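You operate a simulated robot arm through the tools that you are given. There is no shell and no other tool.

You are at the controls of a simulated robot arm. One attempt, no reset.

TASK
Drain the grey water, lift both cups out of the sink and refill it to LOW.
Fine: cups on the white ribbed tray; drain shut again, fresh water from the sink tap, tap shut. Set down upright: white cup, orange cup.
Where things are to end (x, y in the base frame): white cup within 0.06 m of [0.3, 0.78]; orange cup within 0.06 m of [0.42, 0.67].

Only the result counts: the job must be done as asked and must still hold three seconds after the hand-in. Knocking over, shifting, dropping, spilling or breaking anything else fails it.

THE ROBOT
A 6-joint arm with a two-finger gripper, fixed in place. Base frame: the origin is at the foot of the arm, x ahead of it, y to its left, z up; the work surface is at about z = 0.7. Readings come in m, degrees, newtons and seconds.
Its first joint turns from -166.0 to 166.0 degrees. Payload 3.43 kg.
The tool frame sits at the grasp point between the pads (the TCP): z along the fingers, y along the line on which they close. The tips reach 0.02 m beyond it. The gripper opens to 0.19 m. The gripper's body begins 0.248 m behind the TCP.
Orientation is that of the tool frame in the base frame, as a unit quaternion [w, x, y, z]. With the fingers straight down and closing along the base's y, the tool's x points along the base's -x, its y along +y and its z along -z.

THE INTERFACE
- The arm moves only by the tool arm_command. Its arguments are lists of equal length, an entry for each row: "rot": the turn, a rotation vector about the tool's x, y, z in units of 8 degrees (1.0 is 8 degrees), a list of three; "travel": the shift along the tool's x, y, z in units of 25 mm (1.0 is 25 mm), a list of three; "jaw": the opening, from 0 (shut) to 1 (fully open). In form: {"rot": [[wx, wy, wz], ...], "travel": [[x, y, z], ...], "jaw": [jaw, ...]}. A call has 1 to 20 rows; each row shifts and turns the commanded pose from where the row before left it, along the tool's axes as they then stand. A call with a number of a shift or a turn outside -1 to 1 is refused whole. Each row takes 0.2 s and may step no farther than 0.05 m and 8.6 degrees from the row before; otherwise, or with a gripper value out of range, the whole call is refused. A pose out of reach is approached as far as the arm can. The call stops where the force on the tool passes 40 N (or 10 N more than at its start, if that is more) or the arm is blocked; 0.2 s more then pass. The fingers move at their own pace (about 0.045 m/s each) and stop on an object; they squeeze with about 30 N. The grip force told is the motor's: it shows also when the fingers shut on nothing. Time passes only in rows, and 0.2 s behind the last, so rows that do not move let the fingers close. The reply holds the time, the measured pose of the TCP, the force on the tool along the base axes, the opening and the grip force, in the units named above and with some noise, with the torque about the TCP (base axes, N m) and any sound that the robot's microphone picked up.
- Cameras (640 x 400 px; columns grow to the right, rows downward): "scene" is fixed at [0.2213, 0.4994, 1.4451]; the picture's right is [0.87, -0.50, 0.00], its down [-0.43, -0.76, -0.49] and it looks along [0.24, 0.42, -0.87] (base axes); focal length 214 px, centre (320, 200). "wrist" rides on the gripper at [0.07, -0.008, -0.288] in the tool frame; the picture's right is [0.12, 0.99, 0.00], its down [-0.96, 0.12, -0.25] and it looks along [-0.25, 0.03, 0.97] (tool axes); focal length 261 px, centre (320, 200). There is no depth. A picture from a camera that has moved, and an enlarged one, comes with that camera's place and axes in the base frame and with its lens.
- snapshot(camera): a new picture of that camera. The clock stands still meanwhile.
- raise_lower(by): slides the trunk up (or, below 0, down) by that many m; the arm rides with it, the base frame stays. It gives what a move gives, with no picture.
- inspect(camera, box): a new picture of the part [left, top, right, bottom] of that camera's present view, enlarged. The clock stands still meanwhile.
- sign_off(): hands the job in; it is judged then, once.

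Nothing tells you positions but the pictures and the camera data. Unless the task says otherwise, let go and move clear before handing in.

The tools are called as a command line: name --argument value ..., lists and objects as JSON in quotes. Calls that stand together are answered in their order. arm_command: Moves the arm, as the interface text tells. Its arguments: {"type":"object","properties":{"rot":{"type":"array"},"travel":{"type":"array"},"jaw":{"type":"array"}},"required":["rot","travel","jaw"]} The other tools are called the same way: raise_lower (by) slides the trunk up or down; snapshot (camera) takes a picture; inspect (camera, box) takes an enlarged picture of a part of a camera's view; sign_off () hands the job in.

At the start:

```text
time: 0.0
position: [0.6855, 0.2222, 1.184]
tcp_rot: [0.0, 0.001, 1.0, 0.0]
wrist_force: [-1.2, 0.0, 0.5]
moment: [0.01, 0.02, -0.01]
opening: 0.1902
finger_force: 0.0
trunk travel left (down, up): [-0.175, 0.065]
```

scene: 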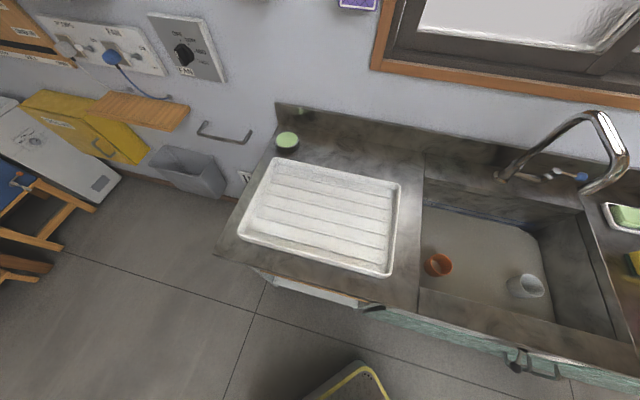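
wrist: 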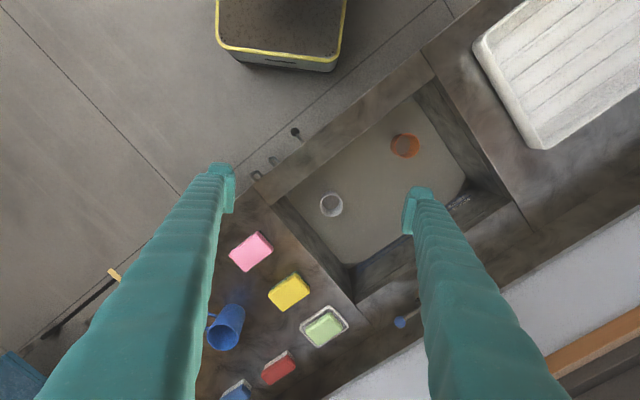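

I see a sink with grey water holding an orange and a white cup, a white ribbed tray to its left, and a tap behind. I'll look closer at the sink, tap and drain before moving.

inspect --camera "scene" --box '[400, 90, 640, 240]'

inspect --camera "scene" --box '[400, 220, 640, 390]'

inspect --camera "wrist" --box '[230, 80, 480, 280]'

inspect --camera "wrist" --box '[200, 200, 480, 400]'

inspect --camera "scene" --box '[0, 0, 320, 200]'

```text
2.67 times, centred on (520, 165) of scene
camera zoom: at [0.2213, 0.4994, 1.4451], right [0.87, -0.5, 0.0], down [-0.43, -0.76, -0.49], along [0.24, 0.42, -0.87], focal length 572 px, centre (-213, 293)
```

zoom: 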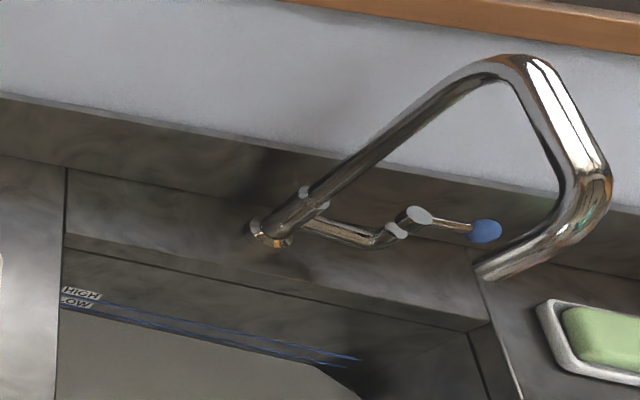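

```text
2.35 times, centred on (520, 305) of scene
camera zoom: at [0.2213, 0.4994, 1.4451], right [0.87, -0.5, 0.0], down [-0.43, -0.76, -0.49], along [0.24, 0.42, -0.87], focal length 505 px, centre (-151, -47)
```

zoom: 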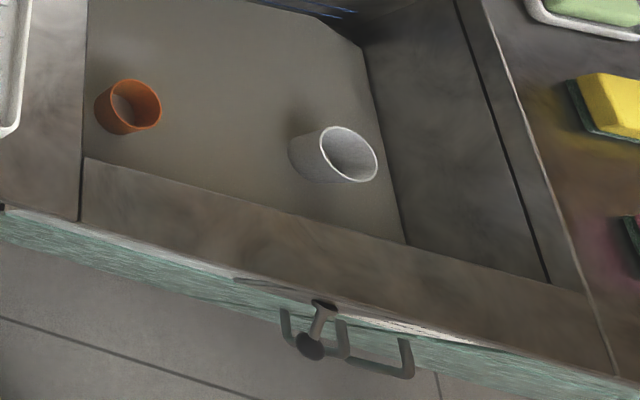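

```text
2.00 times, centred on (355, 180) of wrist
camera zoom: at [0.6142, 0.2139, 1.472], right [-0.12, 0.99, 0.0], down [0.96, 0.12, 0.25], along [0.25, 0.03, -0.97], focal length 521 px, centre (250, 240)
```

zoom: 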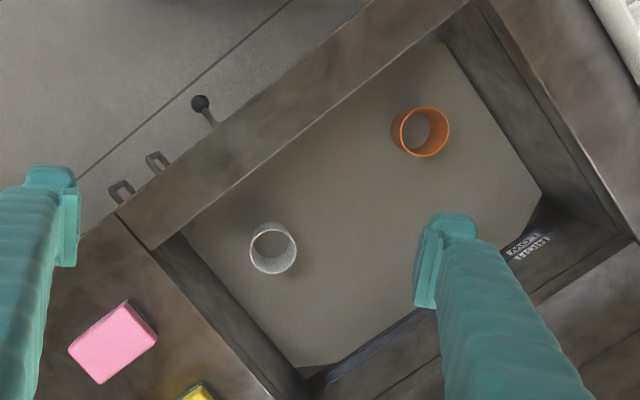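

```text
2.00 times, centred on (340, 300) of wrist
camera zoom: at [0.6142, 0.2139, 1.472], right [-0.12, 0.99, 0.0], down [0.96, 0.12, 0.25], along [0.25, 0.03, -0.97], focal length 521 px, centre (280, 0)
```

zoom: 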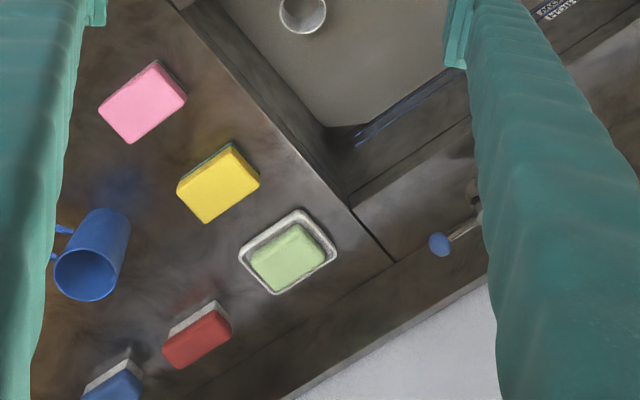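

```text
2.00 times, centred on (160, 100) of scene
camera zoom: at [0.2213, 0.4994, 1.4451], right [0.87, -0.5, 0.0], down [-0.43, -0.76, -0.49], along [0.24, 0.42, -0.87], focal length 429 px, centre (640, 400)
```

zoom: 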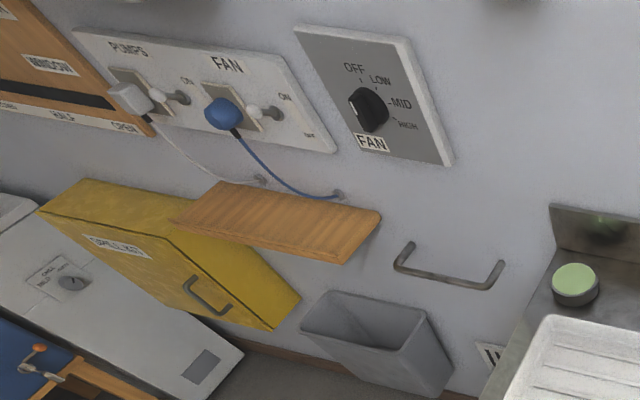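

The sink sits at about 45° to the base: white cup near (0.80, 0.27), orange cup near (0.61, 0.44), and a ball-ended lever on the front panel near (0.62, 0.14, 0.73), which I take to be the drain. I turn the gripper square to the counter and back off to look at that lever.

arm_command --rot '[[0, 0, -1], [0, 0, -1], [0, 0, -1], [0, 0, -1], [0, 0, -1], [0, 0, -0.625], [0, 0, 0], [0, 0, 0], [0, 0, 0], [0, 0, 0], [0, 0, 0], [0, 0, 0], [0, 0, 0], [0, 0, 0]]' --travel '[[0, 0, 0], [0, 0, 0], [0, 0, 0], [0, 0, 0], [0, 0, 0], [0, 0, 0], [1, 0, 0], [1, 0, 0], [1, 0, 0], [1, 0, 0], [1, 0, 0], [1, 0, 0], [1, 0, 0], [1, 0, 0]]' --jaw '[1, 1, 1, 1, 1, 1, 1, 1, 1, 1, 1, 1, 1, 1]'

```text
time: 3.0
position: [0.5422, 0.0799, 1.1847]
tcp_rot: [0.0, -0.382, 0.924, 0.0]
wrist_force: [0.9, 0.3, 0.2]
moment: [-0.02, 0.12, -0.02]
opening: 0.1897
finger_force: 0.0
trunk travel left (down, up): [-0.175, 0.065]
```

snapshot --camera "wrist"

inspect --camera "wrist" --box '[240, 120, 400, 220]'

snapshot --camera "scene"

```text
taken
camera wrist: at [0.4987, 0.025, 1.4722], right [-0.79, 0.62, 0.0], down [0.6, 0.76, 0.25], along [0.15, 0.19, -0.97], focal length 261 px, centre (320, 200)
```

wrist: 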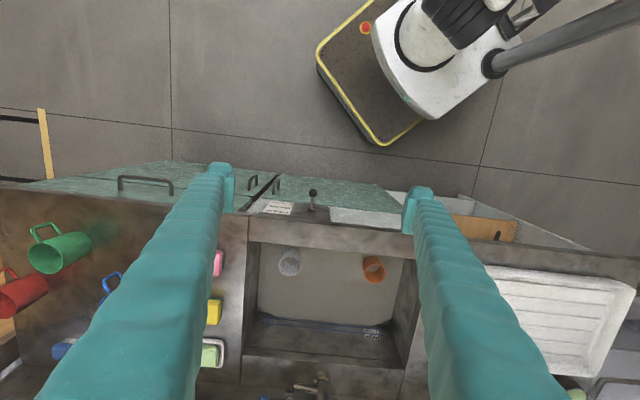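

```text
4.00 times, centred on (320, 170) of wrist
camera zoom: at [0.4987, 0.025, 1.4722], right [-0.79, 0.62, 0.0], down [0.6, 0.76, 0.25], along [0.15, 0.19, -0.97], focal length 1043 px, centre (320, 320)
```

zoom: 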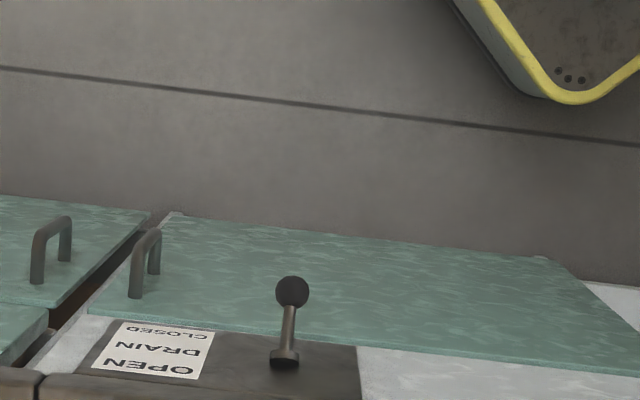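

```text
taken
```

scene: 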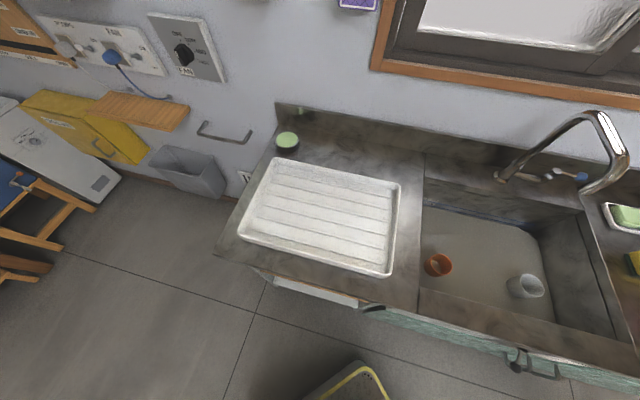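

The plate beside the lever reads OPEN at the top, DRAIN, CLOSED at the bottom, and the lever's ball now hangs low, so lifting it should open the drain. I tilt the hand to see it more from the front.

arm_command --rot '[[0, -1, 0], [0, -1, 0], [0, -1, 0], [0, -1, 0], [0, -1, 0], [0, -0.625, 0], [0, 0, 0], [0, 0, 0], [0, 0, 0], [0, 0, 0], [0, 0, 0], [0, 0, 0]]' --travel '[[0, 0, 0], [0, 0, 0], [0, 0, 0], [0, 0, 0], [0, 0, 0], [0, 0, 0], [0.707, 0, 0.707], [0.707, 0, 0.707], [0.707, 0, 0.707], [0.707, 0, 0.707], [0.707, 0, 0.707], [0.707, 0, 0.707]]' --jaw '[1, 1, 1, 1, 1, 1, 1, 1, 1, 1, 1, 1]'

snapshot --camera "wrist"

```text
time: 5.6
position: [0.5437, 0.0802, 1.0351]
tcp_rot: [0.353, -0.354, 0.854, 0.146]
wrist_force: [-0.4, -0.2, 0.8]
moment: [0.01, 0.0, -0.03]
opening: 0.19
finger_force: 0.0
trunk travel left (down, up): [-0.175, 0.065]
```

```text
taken
camera wrist: at [0.3699, -0.1041, 1.188], right [-0.76, 0.64, -0.08], down [0.28, 0.44, 0.86], along [0.59, 0.63, -0.51], focal length 261 px, centre (320, 200)
```

wrist: 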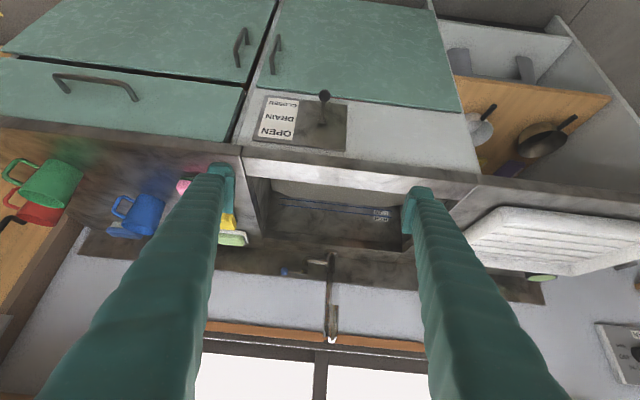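

inspect --camera "wrist" --box '[230, 60, 390, 160]'

inspect --camera "wrist" --box '[240, 180, 420, 350]'

```text
4.00 times, centred on (310, 110) of wrist
camera zoom: at [0.3699, -0.1041, 1.188], right [-0.76, 0.64, -0.08], down [0.28, 0.44, 0.86], along [0.59, 0.63, -0.51], focal length 1043 px, centre (360, 560)
```

zoom: 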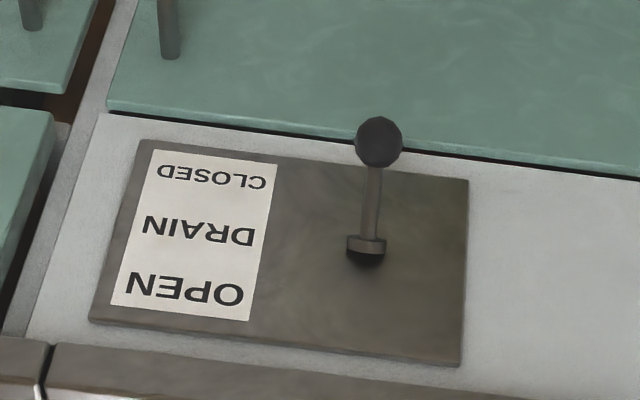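

```text
2.35 times, centred on (330, 265) of wrist
camera zoom: at [0.3699, -0.1041, 1.188], right [-0.76, 0.64, -0.08], down [0.28, 0.44, 0.86], along [0.59, 0.63, -0.51], focal length 613 px, centre (296, 47)
```

zoom: 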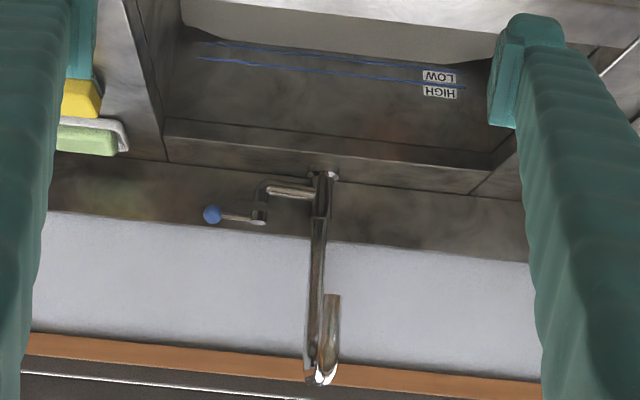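

The lever's pivot is near (0.645, 0.172, 0.768) and its ball hangs at about (0.616, 0.142, 0.735), so lifting opens it. I bring the gripper in from above and in front with the jaws part open to straddle the ball.

arm_command --rot '[[0, 1, 0], [0, 1, 0], [0, 1, 0], [0, 0.625, 0], [0, 0, 0], [0, 0, 0], [0, 0, 0], [0, 0, 0], [0, 0, 0], [0, 0, 0], [0, 0, 0], [0, 0, 0]]' --travel '[[0, 0, 0], [0, 0, 0], [0, 0, 0], [0, 0, 0], [0, 0, 1], [0, 0, 1], [0, 0, 1], [0, 0, 1], [0, 0, 1], [0, 0, 1], [0, 0, 1], [0, 0, 1]]' --jaw '[0.5, 0.5, 0.5, 0.5, 0.5, 0.5, 0.5, 0.5, 0.5, 0.5, 0.5, 0.5]'

snapshot --camera "wrist"

```text
time: 8.2
position: [0.5817, 0.1216, 0.8435]
tcp_rot: [0.128, -0.379, 0.915, 0.053]
wrist_force: [-0.8, -1.4, 0.0]
moment: [0.01, -0.11, -0.01]
opening: 0.0951
finger_force: 0.1
trunk travel left (down, up): [-0.175, 0.065]
```

```text
taken
camera wrist: at [0.4843, 0.011, 1.0998], right [-0.78, 0.62, -0.03], down [0.52, 0.69, 0.5], along [0.34, 0.38, -0.86], focal length 261 px, centre (320, 200)
```

wrist: 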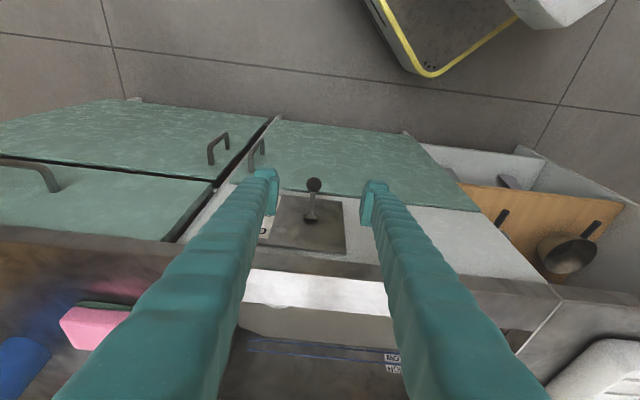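

arm_command --rot '[[0, 0, 0], [0, 0, 0], [0, 0, 0], [0, 0, 0], [0, 0, 0]]' --travel '[[-0.066, -0.082, 0.922], [-0.066, -0.082, 0.922], [-0.066, -0.082, 0.922], [-0.066, -0.082, 0.922], [-0.066, -0.082, 0.922]]' --jaw '[0.4, 0.4, 0.4, 0.4, 0.4]'

snapshot --camera "wrist"

```text
time: 9.4
position: [0.6183, 0.1415, 0.7347]
tcp_rot: [0.129, -0.379, 0.915, 0.053]
wrist_force: [-0.5, 0.1, -0.2]
moment: [0.03, -0.07, 0.0]
opening: 0.0761
finger_force: 0.1
trunk travel left (down, up): [-0.175, 0.065]
```

```text
taken
camera wrist: at [0.5194, 0.0312, 0.9912], right [-0.78, 0.62, -0.03], down [0.52, 0.69, 0.5], along [0.34, 0.38, -0.86], focal length 261 px, centre (320, 200)
```

wrist: 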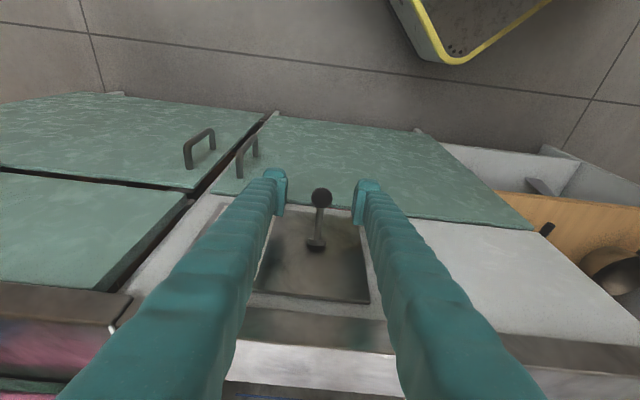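

The ball sits centred between the pads. I close on it.

arm_command --rot '[[0, 0, 0], [0, 0, 0], [0, 0, 0], [0, 0, 0], [0, 0, 0], [0, 0, 0]]' --travel '[[0, 0, 0], [0, 0, 0], [0, 0, 0], [0, 0, 0], [0, 0, 0], [0, 0, 0]]' --jaw '[0.1, 0.1, 0.1, 0.1, 0.1, 0.1]'

```text
time: 10.8
position: [0.6188, 0.1411, 0.7329]
tcp_rot: [0.128, -0.379, 0.915, 0.053]
wrist_force: [-9.4, 12.0, 0.2]
moment: [0.04, 0.06, -0.01]
opening: 0.0277
finger_force: 7.8
trunk travel left (down, up): [-0.175, 0.065]
```

arm_command --rot '[[0, 0, 0], [0, 0, 0], [0, 0, 0]]' --travel '[[0, 0.1, 0], [0.08, 0, -0.348], [0.08, 0, -0.348]]' --jaw '[0.05, 0.05, 0.05]'

```text
time: 11.6
position: [0.6105, 0.1367, 0.7492]
tcp_rot: [0.129, -0.379, 0.915, 0.053]
wrist_force: [-4.7, 7.9, -6.5]
moment: [-0.18, 0.36, 0.07]
opening: 0.0244
finger_force: 39.6
trunk travel left (down, up): [-0.175, 0.065]
```

arm_command --rot '[[0, 0, 0], [0, 0, 0]]' --travel '[[-0.04, 0.04, -0.35], [-0.04, 0.04, -0.35]]' --jaw '[0.05, 0.05]'

snapshot --camera "wrist"

```text
time: 12.2
position: [0.6083, 0.1366, 0.7673]
tcp_rot: [0.13, -0.379, 0.915, 0.053]
wrist_force: [0.0, -0.8, -0.4]
moment: [0.05, 0.05, 0.01]
opening: 0.0093
finger_force: 0.1
trunk travel left (down, up): [-0.175, 0.065]
```

```text
taken
camera wrist: at [0.5092, 0.0265, 1.0246], right [-0.78, 0.62, -0.03], down [0.52, 0.69, 0.5], along [0.34, 0.38, -0.86], focal length 261 px, centre (320, 200)
```

wrist: 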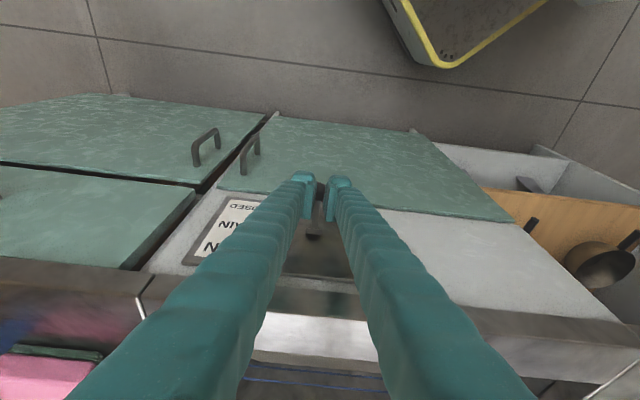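

The pads slipped off the ball. I open the jaws to see where the lever is now.

arm_command --rot '[[0, 0, 0], [0, 0, 0], [0, 0, 0], [0, 0, 0]]' --travel '[[0, 0, 0], [0, 0, 0], [0, 0, 0], [0, 0, 0]]' --jaw '[0.35, 0.35, 0.35, 0.35]'

inspect --camera "wrist" --box '[240, 150, 400, 250]'

```text
time: 13.2
position: [0.6083, 0.1357, 0.7673]
tcp_rot: [0.13, -0.379, 0.915, 0.053]
wrist_force: [0.3, 0.2, 0.8]
moment: [0.03, 0.0, 0.0]
opening: 0.0666
finger_force: 0.1
trunk travel left (down, up): [-0.175, 0.065]
```

```text
4.00 times, centred on (320, 200) of wrist
camera zoom: at [0.5088, 0.0261, 1.0239], right [-0.78, 0.62, -0.03], down [0.52, 0.69, 0.5], along [0.34, 0.38, -0.86], focal length 1043 px, centre (320, 200)
```

zoom: 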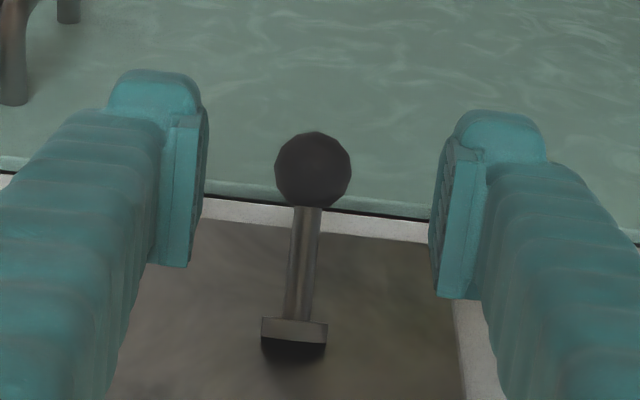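

inspect --camera "scene" --box '[400, 220, 640, 390]'

```text
2.35 times, centred on (520, 305) of scene
camera zoom: at [0.2213, 0.4994, 1.4451], right [0.87, -0.5, 0.0], down [-0.43, -0.76, -0.49], along [0.24, 0.42, -0.87], focal length 505 px, centre (-151, -47)
```

zoom: 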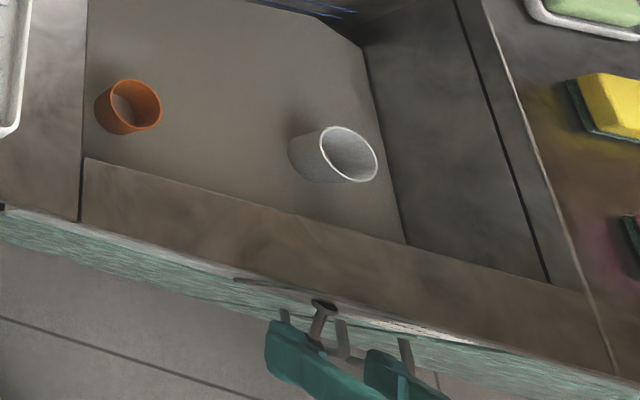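

The lever has not moved; pinching from above slips. I'll come in level from the front left with one finger under the ball and one over it, so the lower finger lifts it. First I back off and re-orient.

arm_command --rot '[[0, 0, 0], [0, 0, 0], [0, 0, 0], [0, 0, 0], [0, 0, 0], [0, 0, 0], [0, 0, 0], [0, 0, 0], [0, 1, 0], [0, 1, 0], [0, 0, 1], [0, 0, 1], [0, 0, 1], [0, 0, 1], [0, 0, 1], [0, 0, 0.625]]' --travel '[[0, 0, -1], [0, 0, -1], [0, 0, -1], [0, 0, -1], [0, 0, -1], [0, 0, -1], [0, 0, -1], [0, 0, -1], [0, 0, 0], [0, 0, 0], [0, 0, 0], [0, 0, 0], [0, 0, 0], [0, 0, 0], [0, 0, 0], [0, 0, 0]]' --jaw '[0.35, 0.35, 0.35, 0.35, 0.35, 0.35, 0.35, 0.35, 0.35, 0.35, 0.35, 0.35, 0.35, 0.35, 0.35, 0.35]'

arm_command --rot '[[-1, 0, 0], [-1, 0, 0], [-1, 0, 0], [-1, 0, 0], [-1, 0, 0], [-1, 0, 0], [-1, 0, 0], [-1, 0, 0], [-0.125, 0, 0]]' --travel '[[0, 0, 0], [0, 0, 0], [0, 0, 0], [0, 0, 0], [0, 0, 0], [0, 0, 0], [0, 0, 0], [0, 0, 0], [0, 0, 0]]' --jaw '[0.4, 0.4, 0.4, 0.4, 0.4, 0.4, 0.4, 0.4, 0.4]'

snapshot --camera "wrist"

snapshot --camera "scene"

```text
time: 16.6
position: [0.5669, 0.0973, 0.9599]
tcp_rot: [0.001, 0.001, 1.0, 0.0]
wrist_force: [-0.2, 0.5, 0.6]
moment: [0.0, 0.0, -0.02]
opening: 0.0664
finger_force: 0.1
trunk travel left (down, up): [-0.175, 0.065]
```

```text
time: 18.6
position: [0.5675, 0.0968, 0.9587]
tcp_rot: [0.0, 0.0, 0.843, 0.538]
wrist_force: [0.3, -0.4, -0.7]
moment: [0.01, 0.0, -0.02]
opening: 0.0761
finger_force: 0.1
trunk travel left (down, up): [-0.175, 0.065]
```

```text
taken
camera wrist: at [0.4967, -0.1677, 1.0723], right [-0.12, 0.42, 0.9], down [0.96, -0.18, 0.21], along [0.25, 0.89, -0.38], focal length 261 px, centre (320, 200)
```

wrist: 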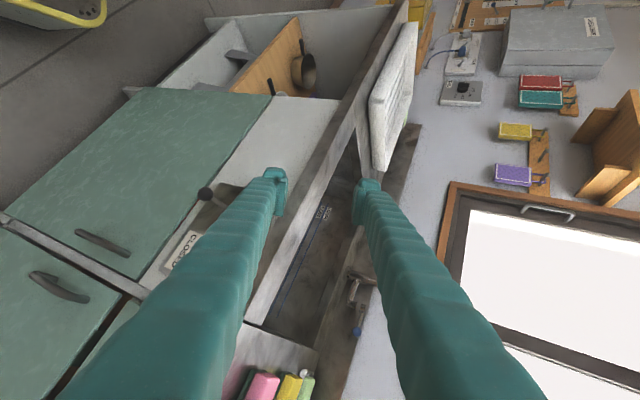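

```text
taken
```

scene: 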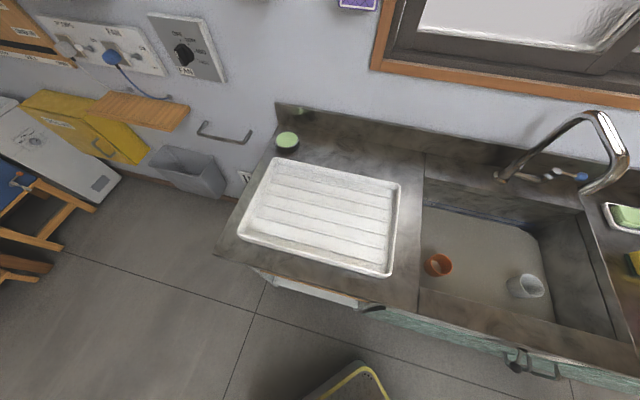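

arm_command --rot '[[0, 0, 0], [0, 0, 0], [0, 0, 0], [0, 0, 0], [0, 0, 0], [0, 0, 0], [0, 0, 0], [0, 0, 0]]' --travel '[[-0.2475, -0.918, -0.009], [-0.2475, -0.918, -0.009], [-0.2475, -0.918, -0.009], [-0.2475, -0.918, -0.009], [-0.2475, -0.918, -0.009], [-0.2475, -0.918, -0.009], [-0.2475, -0.918, -0.009], [-0.2475, -0.918, -0.009]]' --jaw '[0.4, 0.4, 0.4, 0.4, 0.4, 0.4, 0.4, 0.4]'

snapshot --camera "wrist"

inspect --camera "wrist" --box '[240, 150, 400, 250]'

```text
time: 20.4
position: [0.6172, 0.0168, 0.7943]
tcp_rot: [0.0, 0.0, 0.843, 0.538]
wrist_force: [0.0, 0.1, 0.5]
moment: [-0.09, -0.01, -0.05]
opening: 0.076
finger_force: 0.0
trunk travel left (down, up): [-0.175, 0.065]
```

```text
taken
camera wrist: at [0.5472, -0.2463, 0.9077], right [-0.12, 0.42, 0.9], down [0.96, -0.18, 0.21], along [0.25, 0.89, -0.38], focal length 261 px, centre (320, 200)
```

wrist: 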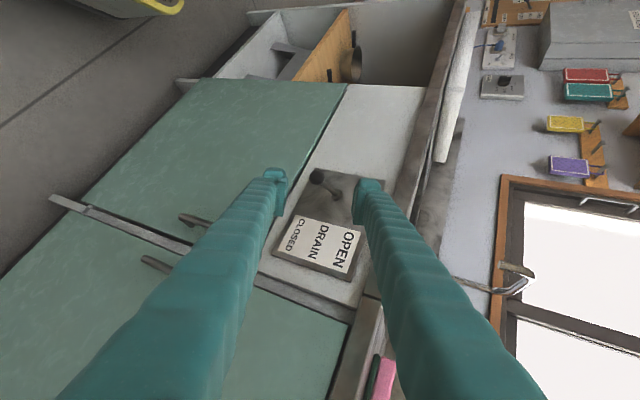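

```text
4.00 times, centred on (320, 200) of wrist
camera zoom: at [0.5472, -0.2463, 0.9077], right [-0.12, 0.42, 0.9], down [0.96, -0.18, 0.21], along [0.25, 0.89, -0.38], focal length 1043 px, centre (320, 200)
```

zoom: 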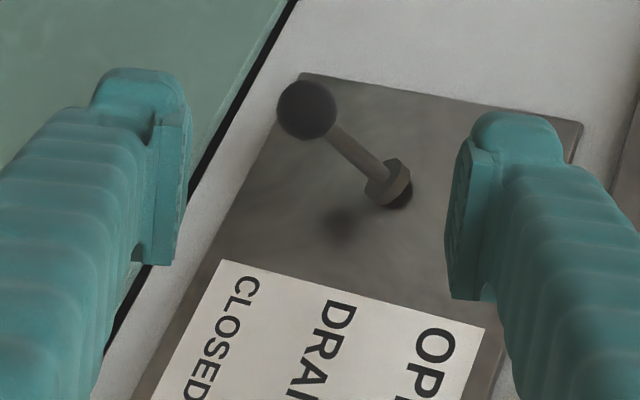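

From here I see the lever clearly: it points down and outwards (CLOSED), with the ball near (0.619, 0.1425, 0.733). I'll close the fingers, level the hand a bit more, and slide them in under the ball to pry it up.

arm_command --rot '[[-0.625, 0, 0], [-0.625, 0, 0], [0, 0, 0], [0, 0, 0], [0, 0, 0], [0, 0, 0]]' --travel '[[0, 0, 0], [0, 0, 0], [0.097, -0.82, 0.123], [0.097, -0.82, 0.123], [0.097, -0.82, 0.123], [0, 0, 0]]' --jaw '[0, 0, 0, 0, 0, 0]'

inspect --camera "wrist" --box '[240, 130, 400, 230]'

```text
time: 21.8
position: [0.6106, 0.0098, 0.7314]
tcp_rot: [-0.001, 0.0, 0.793, 0.609]
wrist_force: [0.3, -0.2, 0.5]
moment: [0.01, 0.0, -0.03]
opening: 0.0001
finger_force: 30.2
trunk travel left (down, up): [-0.175, 0.065]
```

```text
4.00 times, centred on (320, 180) of wrist
camera zoom: at [0.5396, -0.2704, 0.7971], right [-0.12, 0.26, 0.96], down [0.96, -0.21, 0.18], along [0.25, 0.94, -0.22], focal length 1043 px, centre (320, 280)
```

zoom: 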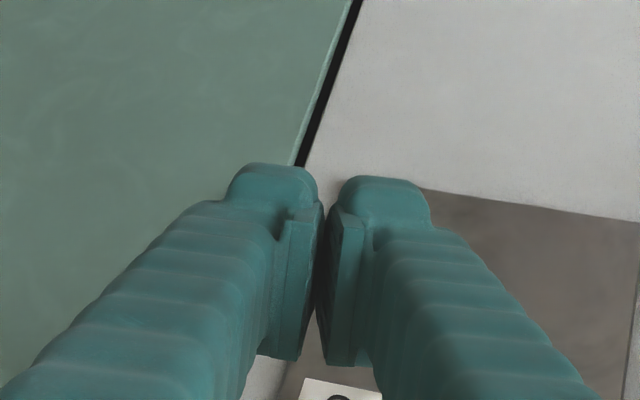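

arm_command --rot '[[0, 0, 0], [0, 0, 0], [0, 0, 0], [0, 0, 0], [0, 0, 0]]' --travel '[[0, 0, 0.96], [0, 0, 0.96], [0, 0, 0.96], [0, 0, 0.96], [0, 0, 0.96]]' --jaw '[0, 0, 0, 0, 0]'

inspect --camera "wrist" --box '[240, 130, 400, 230]'

inspect --camera "scene" --box '[440, 300, 600, 400]'

```text
time: 23.0
position: [0.6106, 0.116, 0.7013]
tcp_rot: [0.003, 0.002, 0.794, 0.608]
wrist_force: [-9.8, -69.1, 7.2]
moment: [2.07, -0.42, -0.32]
opening: 0.0
finger_force: 30.1
trunk travel left (down, up): [-0.175, 0.065]
stopped in row 5: the force on the tool passed its limit at 76 N (the readings are from after the stop); the commanded pose is now the measured one
```

```text
4.00 times, centred on (320, 180) of wrist
camera zoom: at [0.5389, -0.1626, 0.7672], right [-0.12, 0.26, 0.96], down [0.96, -0.21, 0.18], along [0.25, 0.94, -0.22], focal length 1043 px, centre (320, 280)
```

zoom: 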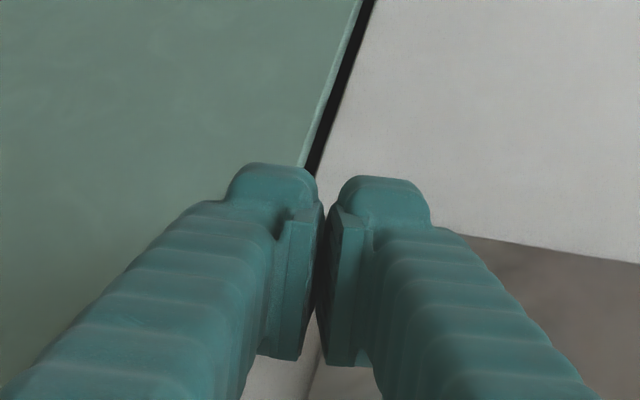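

```text
4.00 times, centred on (520, 350) of scene
camera zoom: at [0.2213, 0.4994, 1.4451], right [0.87, -0.5, 0.0], down [-0.43, -0.76, -0.49], along [0.24, 0.42, -0.87], focal length 858 px, centre (-480, -400)
```

zoom: 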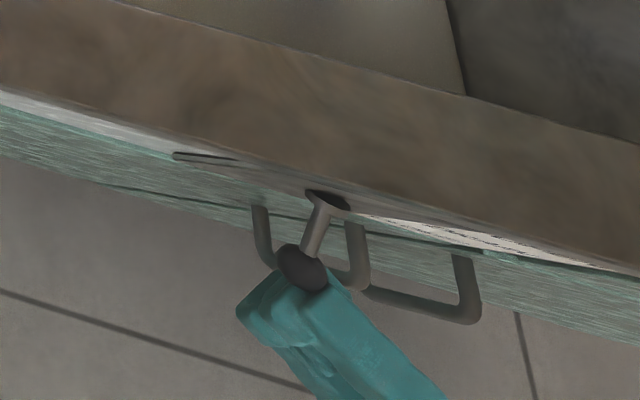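

The finger tips, thicker than I assumed, met the ball from the side. I back off a little, drop about 15 mm and slide in under it again.

arm_command --rot '[[0, 0, 0], [0, 0, 0], [0, 0, 0], [0, 0, 0], [0, 0, 0]]' --travel '[[0, 0, -0.6], [0, 0, -0.6], [0, -0.64, 0], [0, 0, 0.78], [0, 0, 0.78]]' --jaw '[0, 0, 0, 0, 0]'

inspect --camera "scene" --box '[440, 300, 600, 400]'

```text
time: 24.2
position: [0.6093, 0.1247, 0.6844]
tcp_rot: [0.002, 0.001, 0.794, 0.607]
wrist_force: [-0.3, -0.3, -0.8]
moment: [0.03, 0.02, -0.05]
opening: 0.0001
finger_force: 29.9
trunk travel left (down, up): [-0.175, 0.065]
```

```text
4.00 times, centred on (520, 350) of scene
camera zoom: at [0.2213, 0.4994, 1.4451], right [0.87, -0.5, 0.0], down [-0.43, -0.76, -0.49], along [0.24, 0.42, -0.87], focal length 858 px, centre (-480, -400)
```

zoom: 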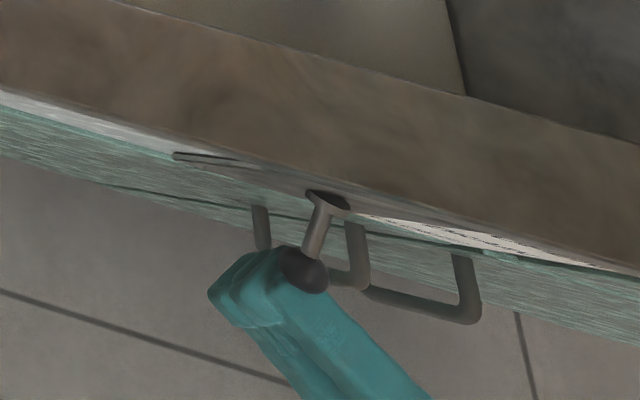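

arm_command --rot '[[0, 0, 0], [0, 0, 0], [0, 0, 0]]' --travel '[[0, 0.46, -0.124], [0, 0.46, -0.124], [0, 0.46, -0.124]]' --jaw '[0, 0, 0]'

inspect --camera "scene" --box '[440, 300, 600, 400]'

```text
time: 25.0
position: [0.6101, 0.1257, 0.7192]
tcp_rot: [0.002, 0.001, 0.795, 0.607]
wrist_force: [-0.5, -0.1, -0.2]
moment: [0.04, -0.02, 0.04]
opening: 0.0
finger_force: 30.0
trunk travel left (down, up): [-0.175, 0.065]
```

```text
4.00 times, centred on (520, 350) of scene
camera zoom: at [0.2213, 0.4994, 1.4451], right [0.87, -0.5, 0.0], down [-0.43, -0.76, -0.49], along [0.24, 0.42, -0.87], focal length 858 px, centre (-480, -400)
```

zoom: 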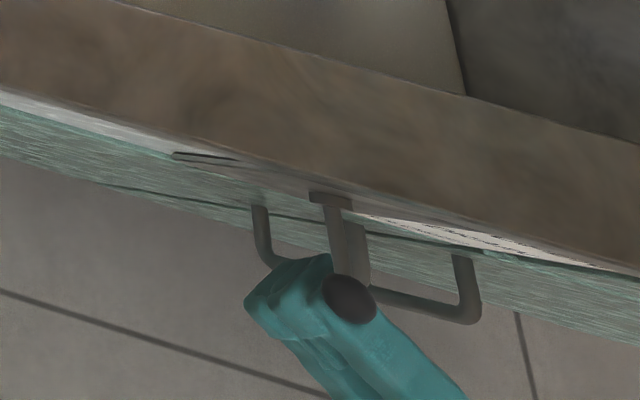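

The lever is rising with almost no resistance. I keep lifting to the OPEN end.

arm_command --rot '[[0, 0, 0], [0, 0, 0], [0, 0, 0]]' --travel '[[0, 0.46, -0.124], [0, 0.46, -0.124], [0, 0.46, -0.124]]' --jaw '[0, 0, 0]'

inspect --camera "scene" --box '[440, 300, 600, 400]'

```text
time: 25.8
position: [0.6093, 0.1276, 0.7528]
tcp_rot: [0.001, 0.0, 0.795, 0.607]
wrist_force: [-1.5, -0.8, -20.6]
moment: [-0.31, 0.19, 0.02]
opening: 0.0003
finger_force: 30.1
trunk travel left (down, up): [-0.175, 0.065]
```

```text
4.00 times, centred on (520, 350) of scene
camera zoom: at [0.2213, 0.4994, 1.4451], right [0.87, -0.5, 0.0], down [-0.43, -0.76, -0.49], along [0.24, 0.42, -0.87], focal length 858 px, centre (-480, -400)
```

zoom: 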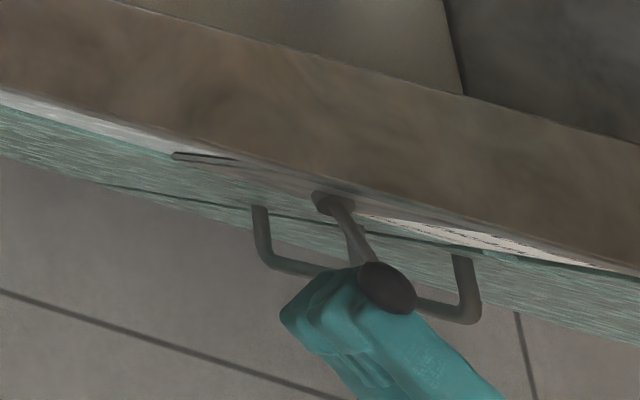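

arm_command --rot '[[0, 0, 0], [0, 0, 0]]' --travel '[[0, 0.2, -0.05], [0, 0, 0]]' --jaw '[0, 0]'

snapshot --camera "scene"

```text
time: 26.2
position: [0.6095, 0.1259, 0.7527]
tcp_rot: [0.0, 0.001, 0.796, 0.606]
wrist_force: [0.7, -1.0, -25.6]
moment: [-0.39, 0.27, 0.01]
opening: 0.0
finger_force: 30.0
trunk travel left (down, up): [-0.175, 0.065]
stopped in row 1: the force on the tool passed its limit at 48 N (the readings are from after the stop); the commanded pose is now the measured one
```

```text
taken
```

scene: 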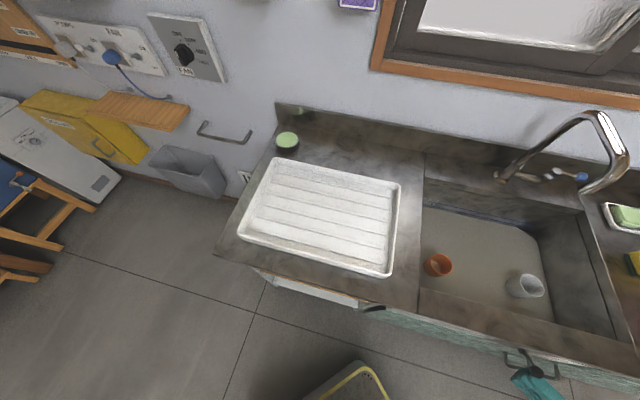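

The lever is hard against its upper stop. I ease down, draw the hand back and check the lever stays up and the water falls.

arm_command --rot '[[0, 0, 0], [0, 0, 0], [0, 0, 0], [0, 0, 0], [0, 0, 0], [0, 0, 0], [0, 0, 0], [0, 0, 0], [0, 0, 0]]' --travel '[[0, -0.5, 0], [0, -0.5, 0], [0, 0, -1], [0, 0, -1], [0, 0, -1], [0, 0, -1], [0, 0, -1], [0, 0, 0], [0, 0, 0]]' --jaw '[0.1, 0.1, 0.1, 0.1, 0.1, 0.2, 0.4, 0.4, 0.4]'

snapshot --camera "wrist"

inspect --camera "scene" --box '[400, 180, 640, 390]'

```text
time: 28.2
position: [0.6094, -0.0019, 0.7631]
tcp_rot: [0.0, 0.001, 0.796, 0.606]
wrist_force: [-0.5, 0.0, -0.7]
moment: [-0.01, 0.01, 0.01]
opening: 0.0763
finger_force: 0.0
trunk travel left (down, up): [-0.175, 0.065]
```

```text
taken
camera wrist: at [0.5378, -0.2803, 0.8313], right [-0.12, 0.26, 0.96], down [0.96, -0.21, 0.18], along [0.25, 0.94, -0.23], focal length 261 px, centre (320, 200)
```

wrist: 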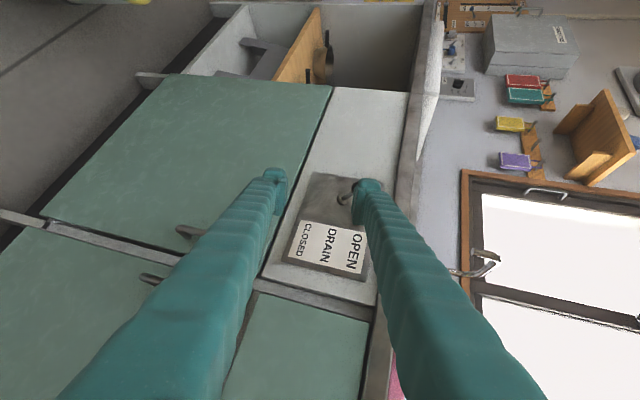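

```text
1.90 times, centred on (520, 285) of scene
camera zoom: at [0.2213, 0.4994, 1.4451], right [0.87, -0.5, 0.0], down [-0.43, -0.76, -0.49], along [0.24, 0.42, -0.87], focal length 408 px, centre (-61, 38)
```

zoom: 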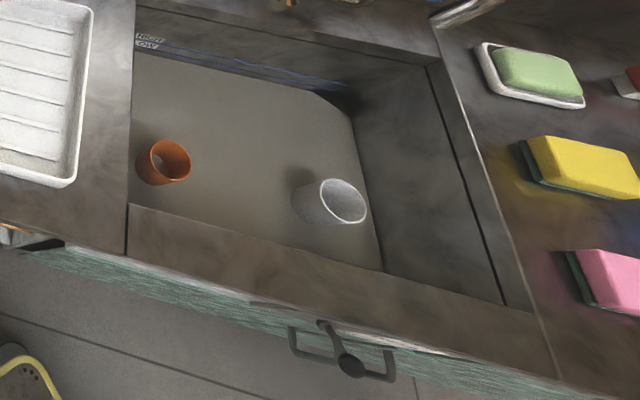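

The lever stays up at OPEN. I raise the hand and turn it straight down again while the sink drains.

arm_command --rot '[[0, 0, 0], [0, 0, 0], [0, 0, 0], [0, 0, 0], [0, 0, 0], [0, 0, 0], [0, 0, 0], [0, 0, 0], [0, 0, 0], [0, 0, 0], [1, 0, 0], [1, 0, 0], [1, 0, 0], [1, 0, 0], [1, 0, 0], [1, 0, 0], [1, 0, 0], [1, 0, 0], [1, 0, 0], [0.33, 0, 0]]' --travel '[[0, 0.966, -0.259], [0, 0.966, -0.259], [0, 0.966, -0.259], [0, 0.966, -0.259], [0, 0.966, -0.259], [0, 0.966, -0.259], [0, 0.966, -0.259], [0, 0.966, -0.259], [0, 0.966, -0.259], [0, 0.966, -0.259], [0, 0, 0], [0, 0, 0], [0, 0, 0], [0, 0, 0], [0, 0, 0], [0, 0, 0], [0, 0, 0], [0, 0, 0], [0, 0, 0], [0, 0, 0]]' --jaw '[0.5, 0.5, 0.5, 0.5, 0.5, 0.5, 0.5, 0.5, 0.5, 0.5, 0.5, 0.5, 0.5, 0.5, 0.5, 0.5, 0.5, 0.5, 0.5, 0.5]'

inspect --camera "scene" --box '[400, 180, 640, 390]'

snapshot --camera "wrist"

```text
time: 32.4
position: [0.6096, -0.0003, 1.0143]
tcp_rot: [-0.001, 0.001, 1.0, -0.001]
wrist_force: [-0.9, -0.9, -0.5]
moment: [0.1, -0.02, 0.01]
opening: 0.095
finger_force: 0.1
trunk travel left (down, up): [-0.175, 0.065]
```

```text
1.90 times, centred on (520, 285) of scene
camera zoom: at [0.2213, 0.4994, 1.4451], right [0.87, -0.5, 0.0], down [-0.43, -0.76, -0.49], along [0.24, 0.42, -0.87], focal length 408 px, centre (-61, 38)
```

zoom: 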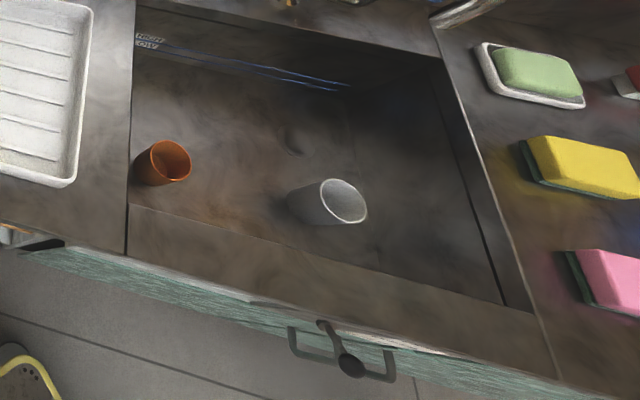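

```text
taken
camera wrist: at [0.5386, -0.008, 1.3008], right [-0.12, 0.99, 0.0], down [0.96, 0.11, 0.25], along [0.25, 0.03, -0.97], focal length 261 px, centre (320, 200)
```

wrist: 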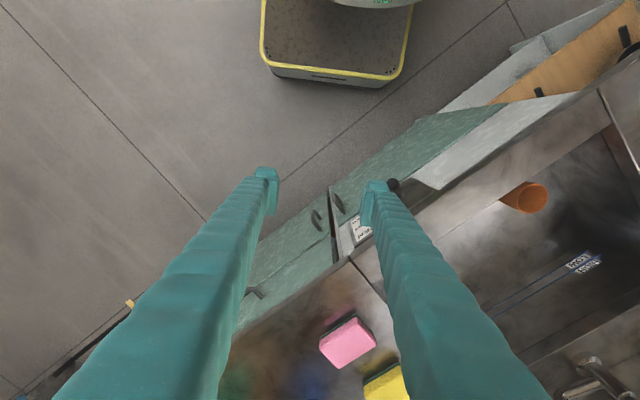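

The basin is now empty and I can see its floor and the drain hole; both cups still stand. I turn the gripper so it closes front-to-back and go over the orange cup.

arm_command --rot '[[0, 0, 1], [0, 0, 1], [0, 0, 1], [0, 0, 1], [0, 0, 1], [0, 0, 0.625], [0, 0, 0], [0, 0, 0], [0, 0, 0], [0, 0, 0], [0, 0, 0], [0, 0, 0], [0, 0, 0], [0, 0, 0], [0, 0, 0], [0, 0, 0], [0, 0, 0], [0, 0, 0]]' --travel '[[0, 0, 0], [0, 0, 0], [0, 0, 0], [0, 0, 0], [0, 0, 0], [0, 0, 0], [0.94, 0.96, -0.123], [0.94, 0.96, -0.123], [0.94, 0.96, -0.123], [0.94, 0.96, -0.123], [0.94, 0.96, -0.123], [0.94, 0.96, -0.123], [0.94, 0.96, -0.123], [0.94, 0.96, -0.123], [0.94, 0.96, -0.123], [0.94, 0.96, -0.123], [0.94, 0.96, -0.123], [0.94, 0.96, -0.123]]' --jaw '[0.5, 0.5, 0.5, 0.5, 0.5, 0.5, 0.5, 0.5, 0.5, 0.5, 0.5, 0.5, 0.5, 0.5, 0.5, 0.5, 0.5, 0.5]'

snapshot --camera "wrist"

snapshot --camera "scene"

```text
time: 36.2
position: [0.6144, 0.4016, 1.0503]
tcp_rot: [0.0, 0.384, 0.923, 0.001]
wrist_force: [0.2, -0.2, -0.3]
moment: [0.1, -0.03, 0.0]
opening: 0.0953
finger_force: 0.0
trunk travel left (down, up): [-0.175, 0.065]
```

```text
taken
camera wrist: at [0.5579, 0.4468, 1.3374], right [0.62, 0.78, 0.0], down [0.76, -0.6, 0.25], along [0.19, -0.15, -0.97], focal length 261 px, centre (320, 200)
```

wrist: 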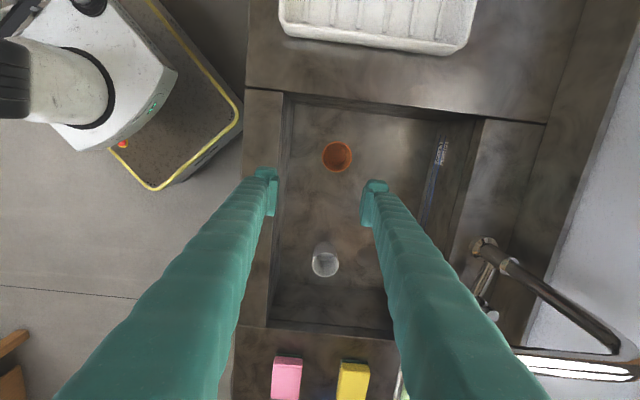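

```text
taken
```

scene: 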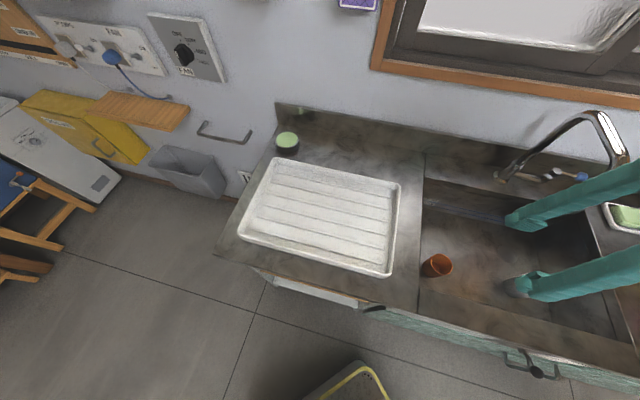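

inspect --camera "wrist" --box '[240, 90, 480, 240]'

inspect --camera "wrist" --box '[240, 190, 400, 290]'

inspect --camera "scene" --box '[400, 180, 560, 280]'

inspect --camera "wrist" --box '[420, 200, 640, 400]'

```text
2.67 times, centred on (360, 165) of wrist
camera zoom: at [0.5579, 0.4468, 1.3374], right [0.62, 0.78, 0.0], down [0.76, -0.6, 0.25], along [0.19, -0.15, -0.97], focal length 695 px, centre (213, 293)
```

zoom: 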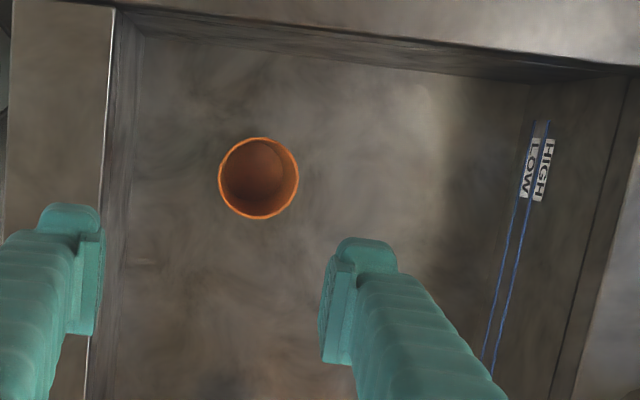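

```text
4.00 times, centred on (320, 240) of wrist
camera zoom: at [0.5579, 0.4468, 1.3374], right [0.62, 0.78, 0.0], down [0.76, -0.6, 0.25], along [0.19, -0.15, -0.97], focal length 1043 px, centre (320, 40)
```

zoom: 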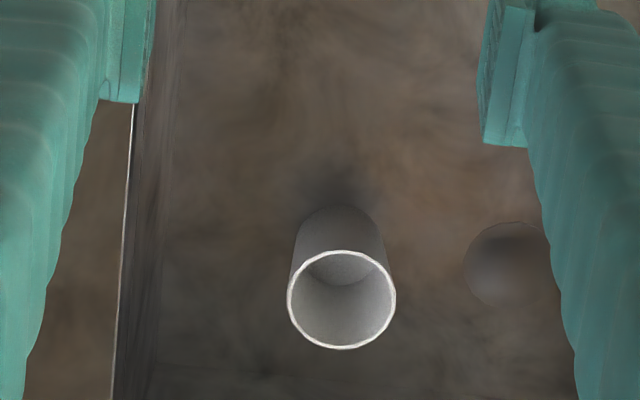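

```text
4.00 times, centred on (480, 230) of scene
camera zoom: at [0.2213, 0.4994, 1.4451], right [0.87, -0.5, 0.0], down [-0.43, -0.76, -0.49], along [0.24, 0.42, -0.87], focal length 858 px, centre (-320, 80)
```

zoom: 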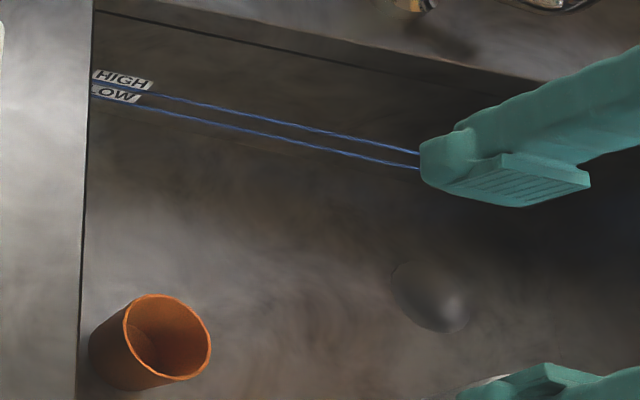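

```text
2.00 times, centred on (530, 300) of wrist
camera zoom: at [0.5579, 0.4468, 1.3374], right [0.62, 0.78, 0.0], down [0.76, -0.6, 0.25], along [0.19, -0.15, -0.97], focal length 521 px, centre (-100, 0)
```

zoom: 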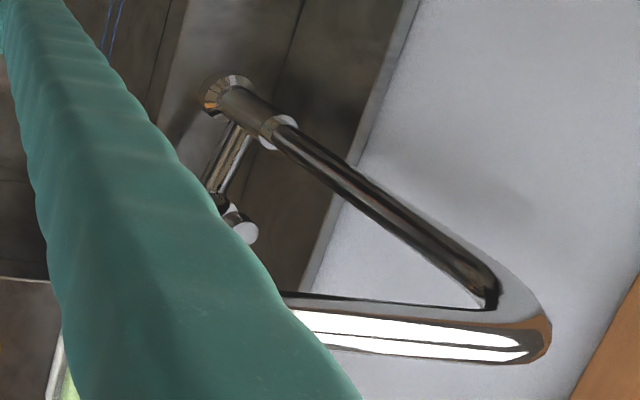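

Rim of the orange cup is at about (0.615, 0.442, 0.783), the white one at (0.797, 0.270, 0.785), basin floor near z = 0.71 and the LOW line near 0.755. I move over the orange cup and descend part way.

arm_command --rot '[[0, 0, 0], [0, 0, 0], [0, 0, 0], [0, 0, 0], [0, 0, 0], [0, 0, 0], [0, 0, 0], [0, 0, 0], [0, 0, 0], [0, 0, 0]]' --travel '[[0.55, 0.566, 0], [0.55, 0.566, 0], [0, 0, 1], [0, 0, 1], [0, 0, 1], [0, 0, 1], [0, 0, 1], [0, 0, 1], [0, 0, 1], [0, 0, 1]]' --jaw '[0.5, 0.5, 0.5, 0.5, 0.5, 0.5, 0.5, 0.5, 0.5, 0.5]'

snapshot --camera "wrist"

snapshot --camera "scene"

```text
time: 38.4
position: [0.6128, 0.4423, 0.851]
tcp_rot: [0.0, 0.385, 0.923, 0.0]
wrist_force: [-0.1, 0.5, 0.7]
moment: [0.04, -0.07, 0.04]
opening: 0.0948
finger_force: 0.1
trunk travel left (down, up): [-0.175, 0.065]
```

```text
taken
camera wrist: at [0.557, 0.4864, 1.1382], right [0.62, 0.79, 0.0], down [0.76, -0.6, 0.25], along [0.19, -0.15, -0.97], focal length 261 px, centre (320, 200)
```

wrist: 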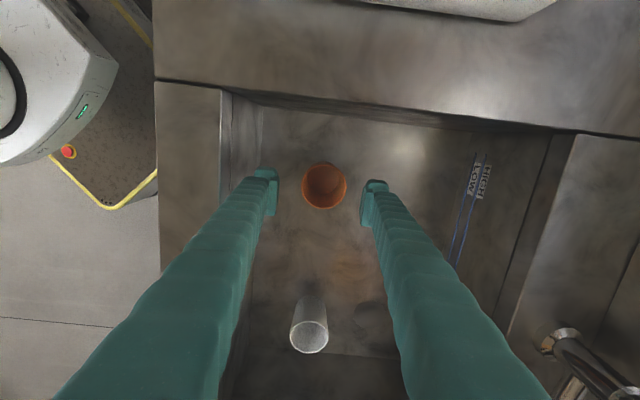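

```text
taken
```

scene: 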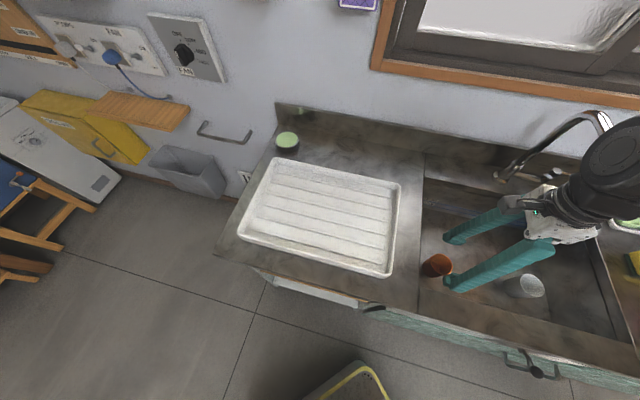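

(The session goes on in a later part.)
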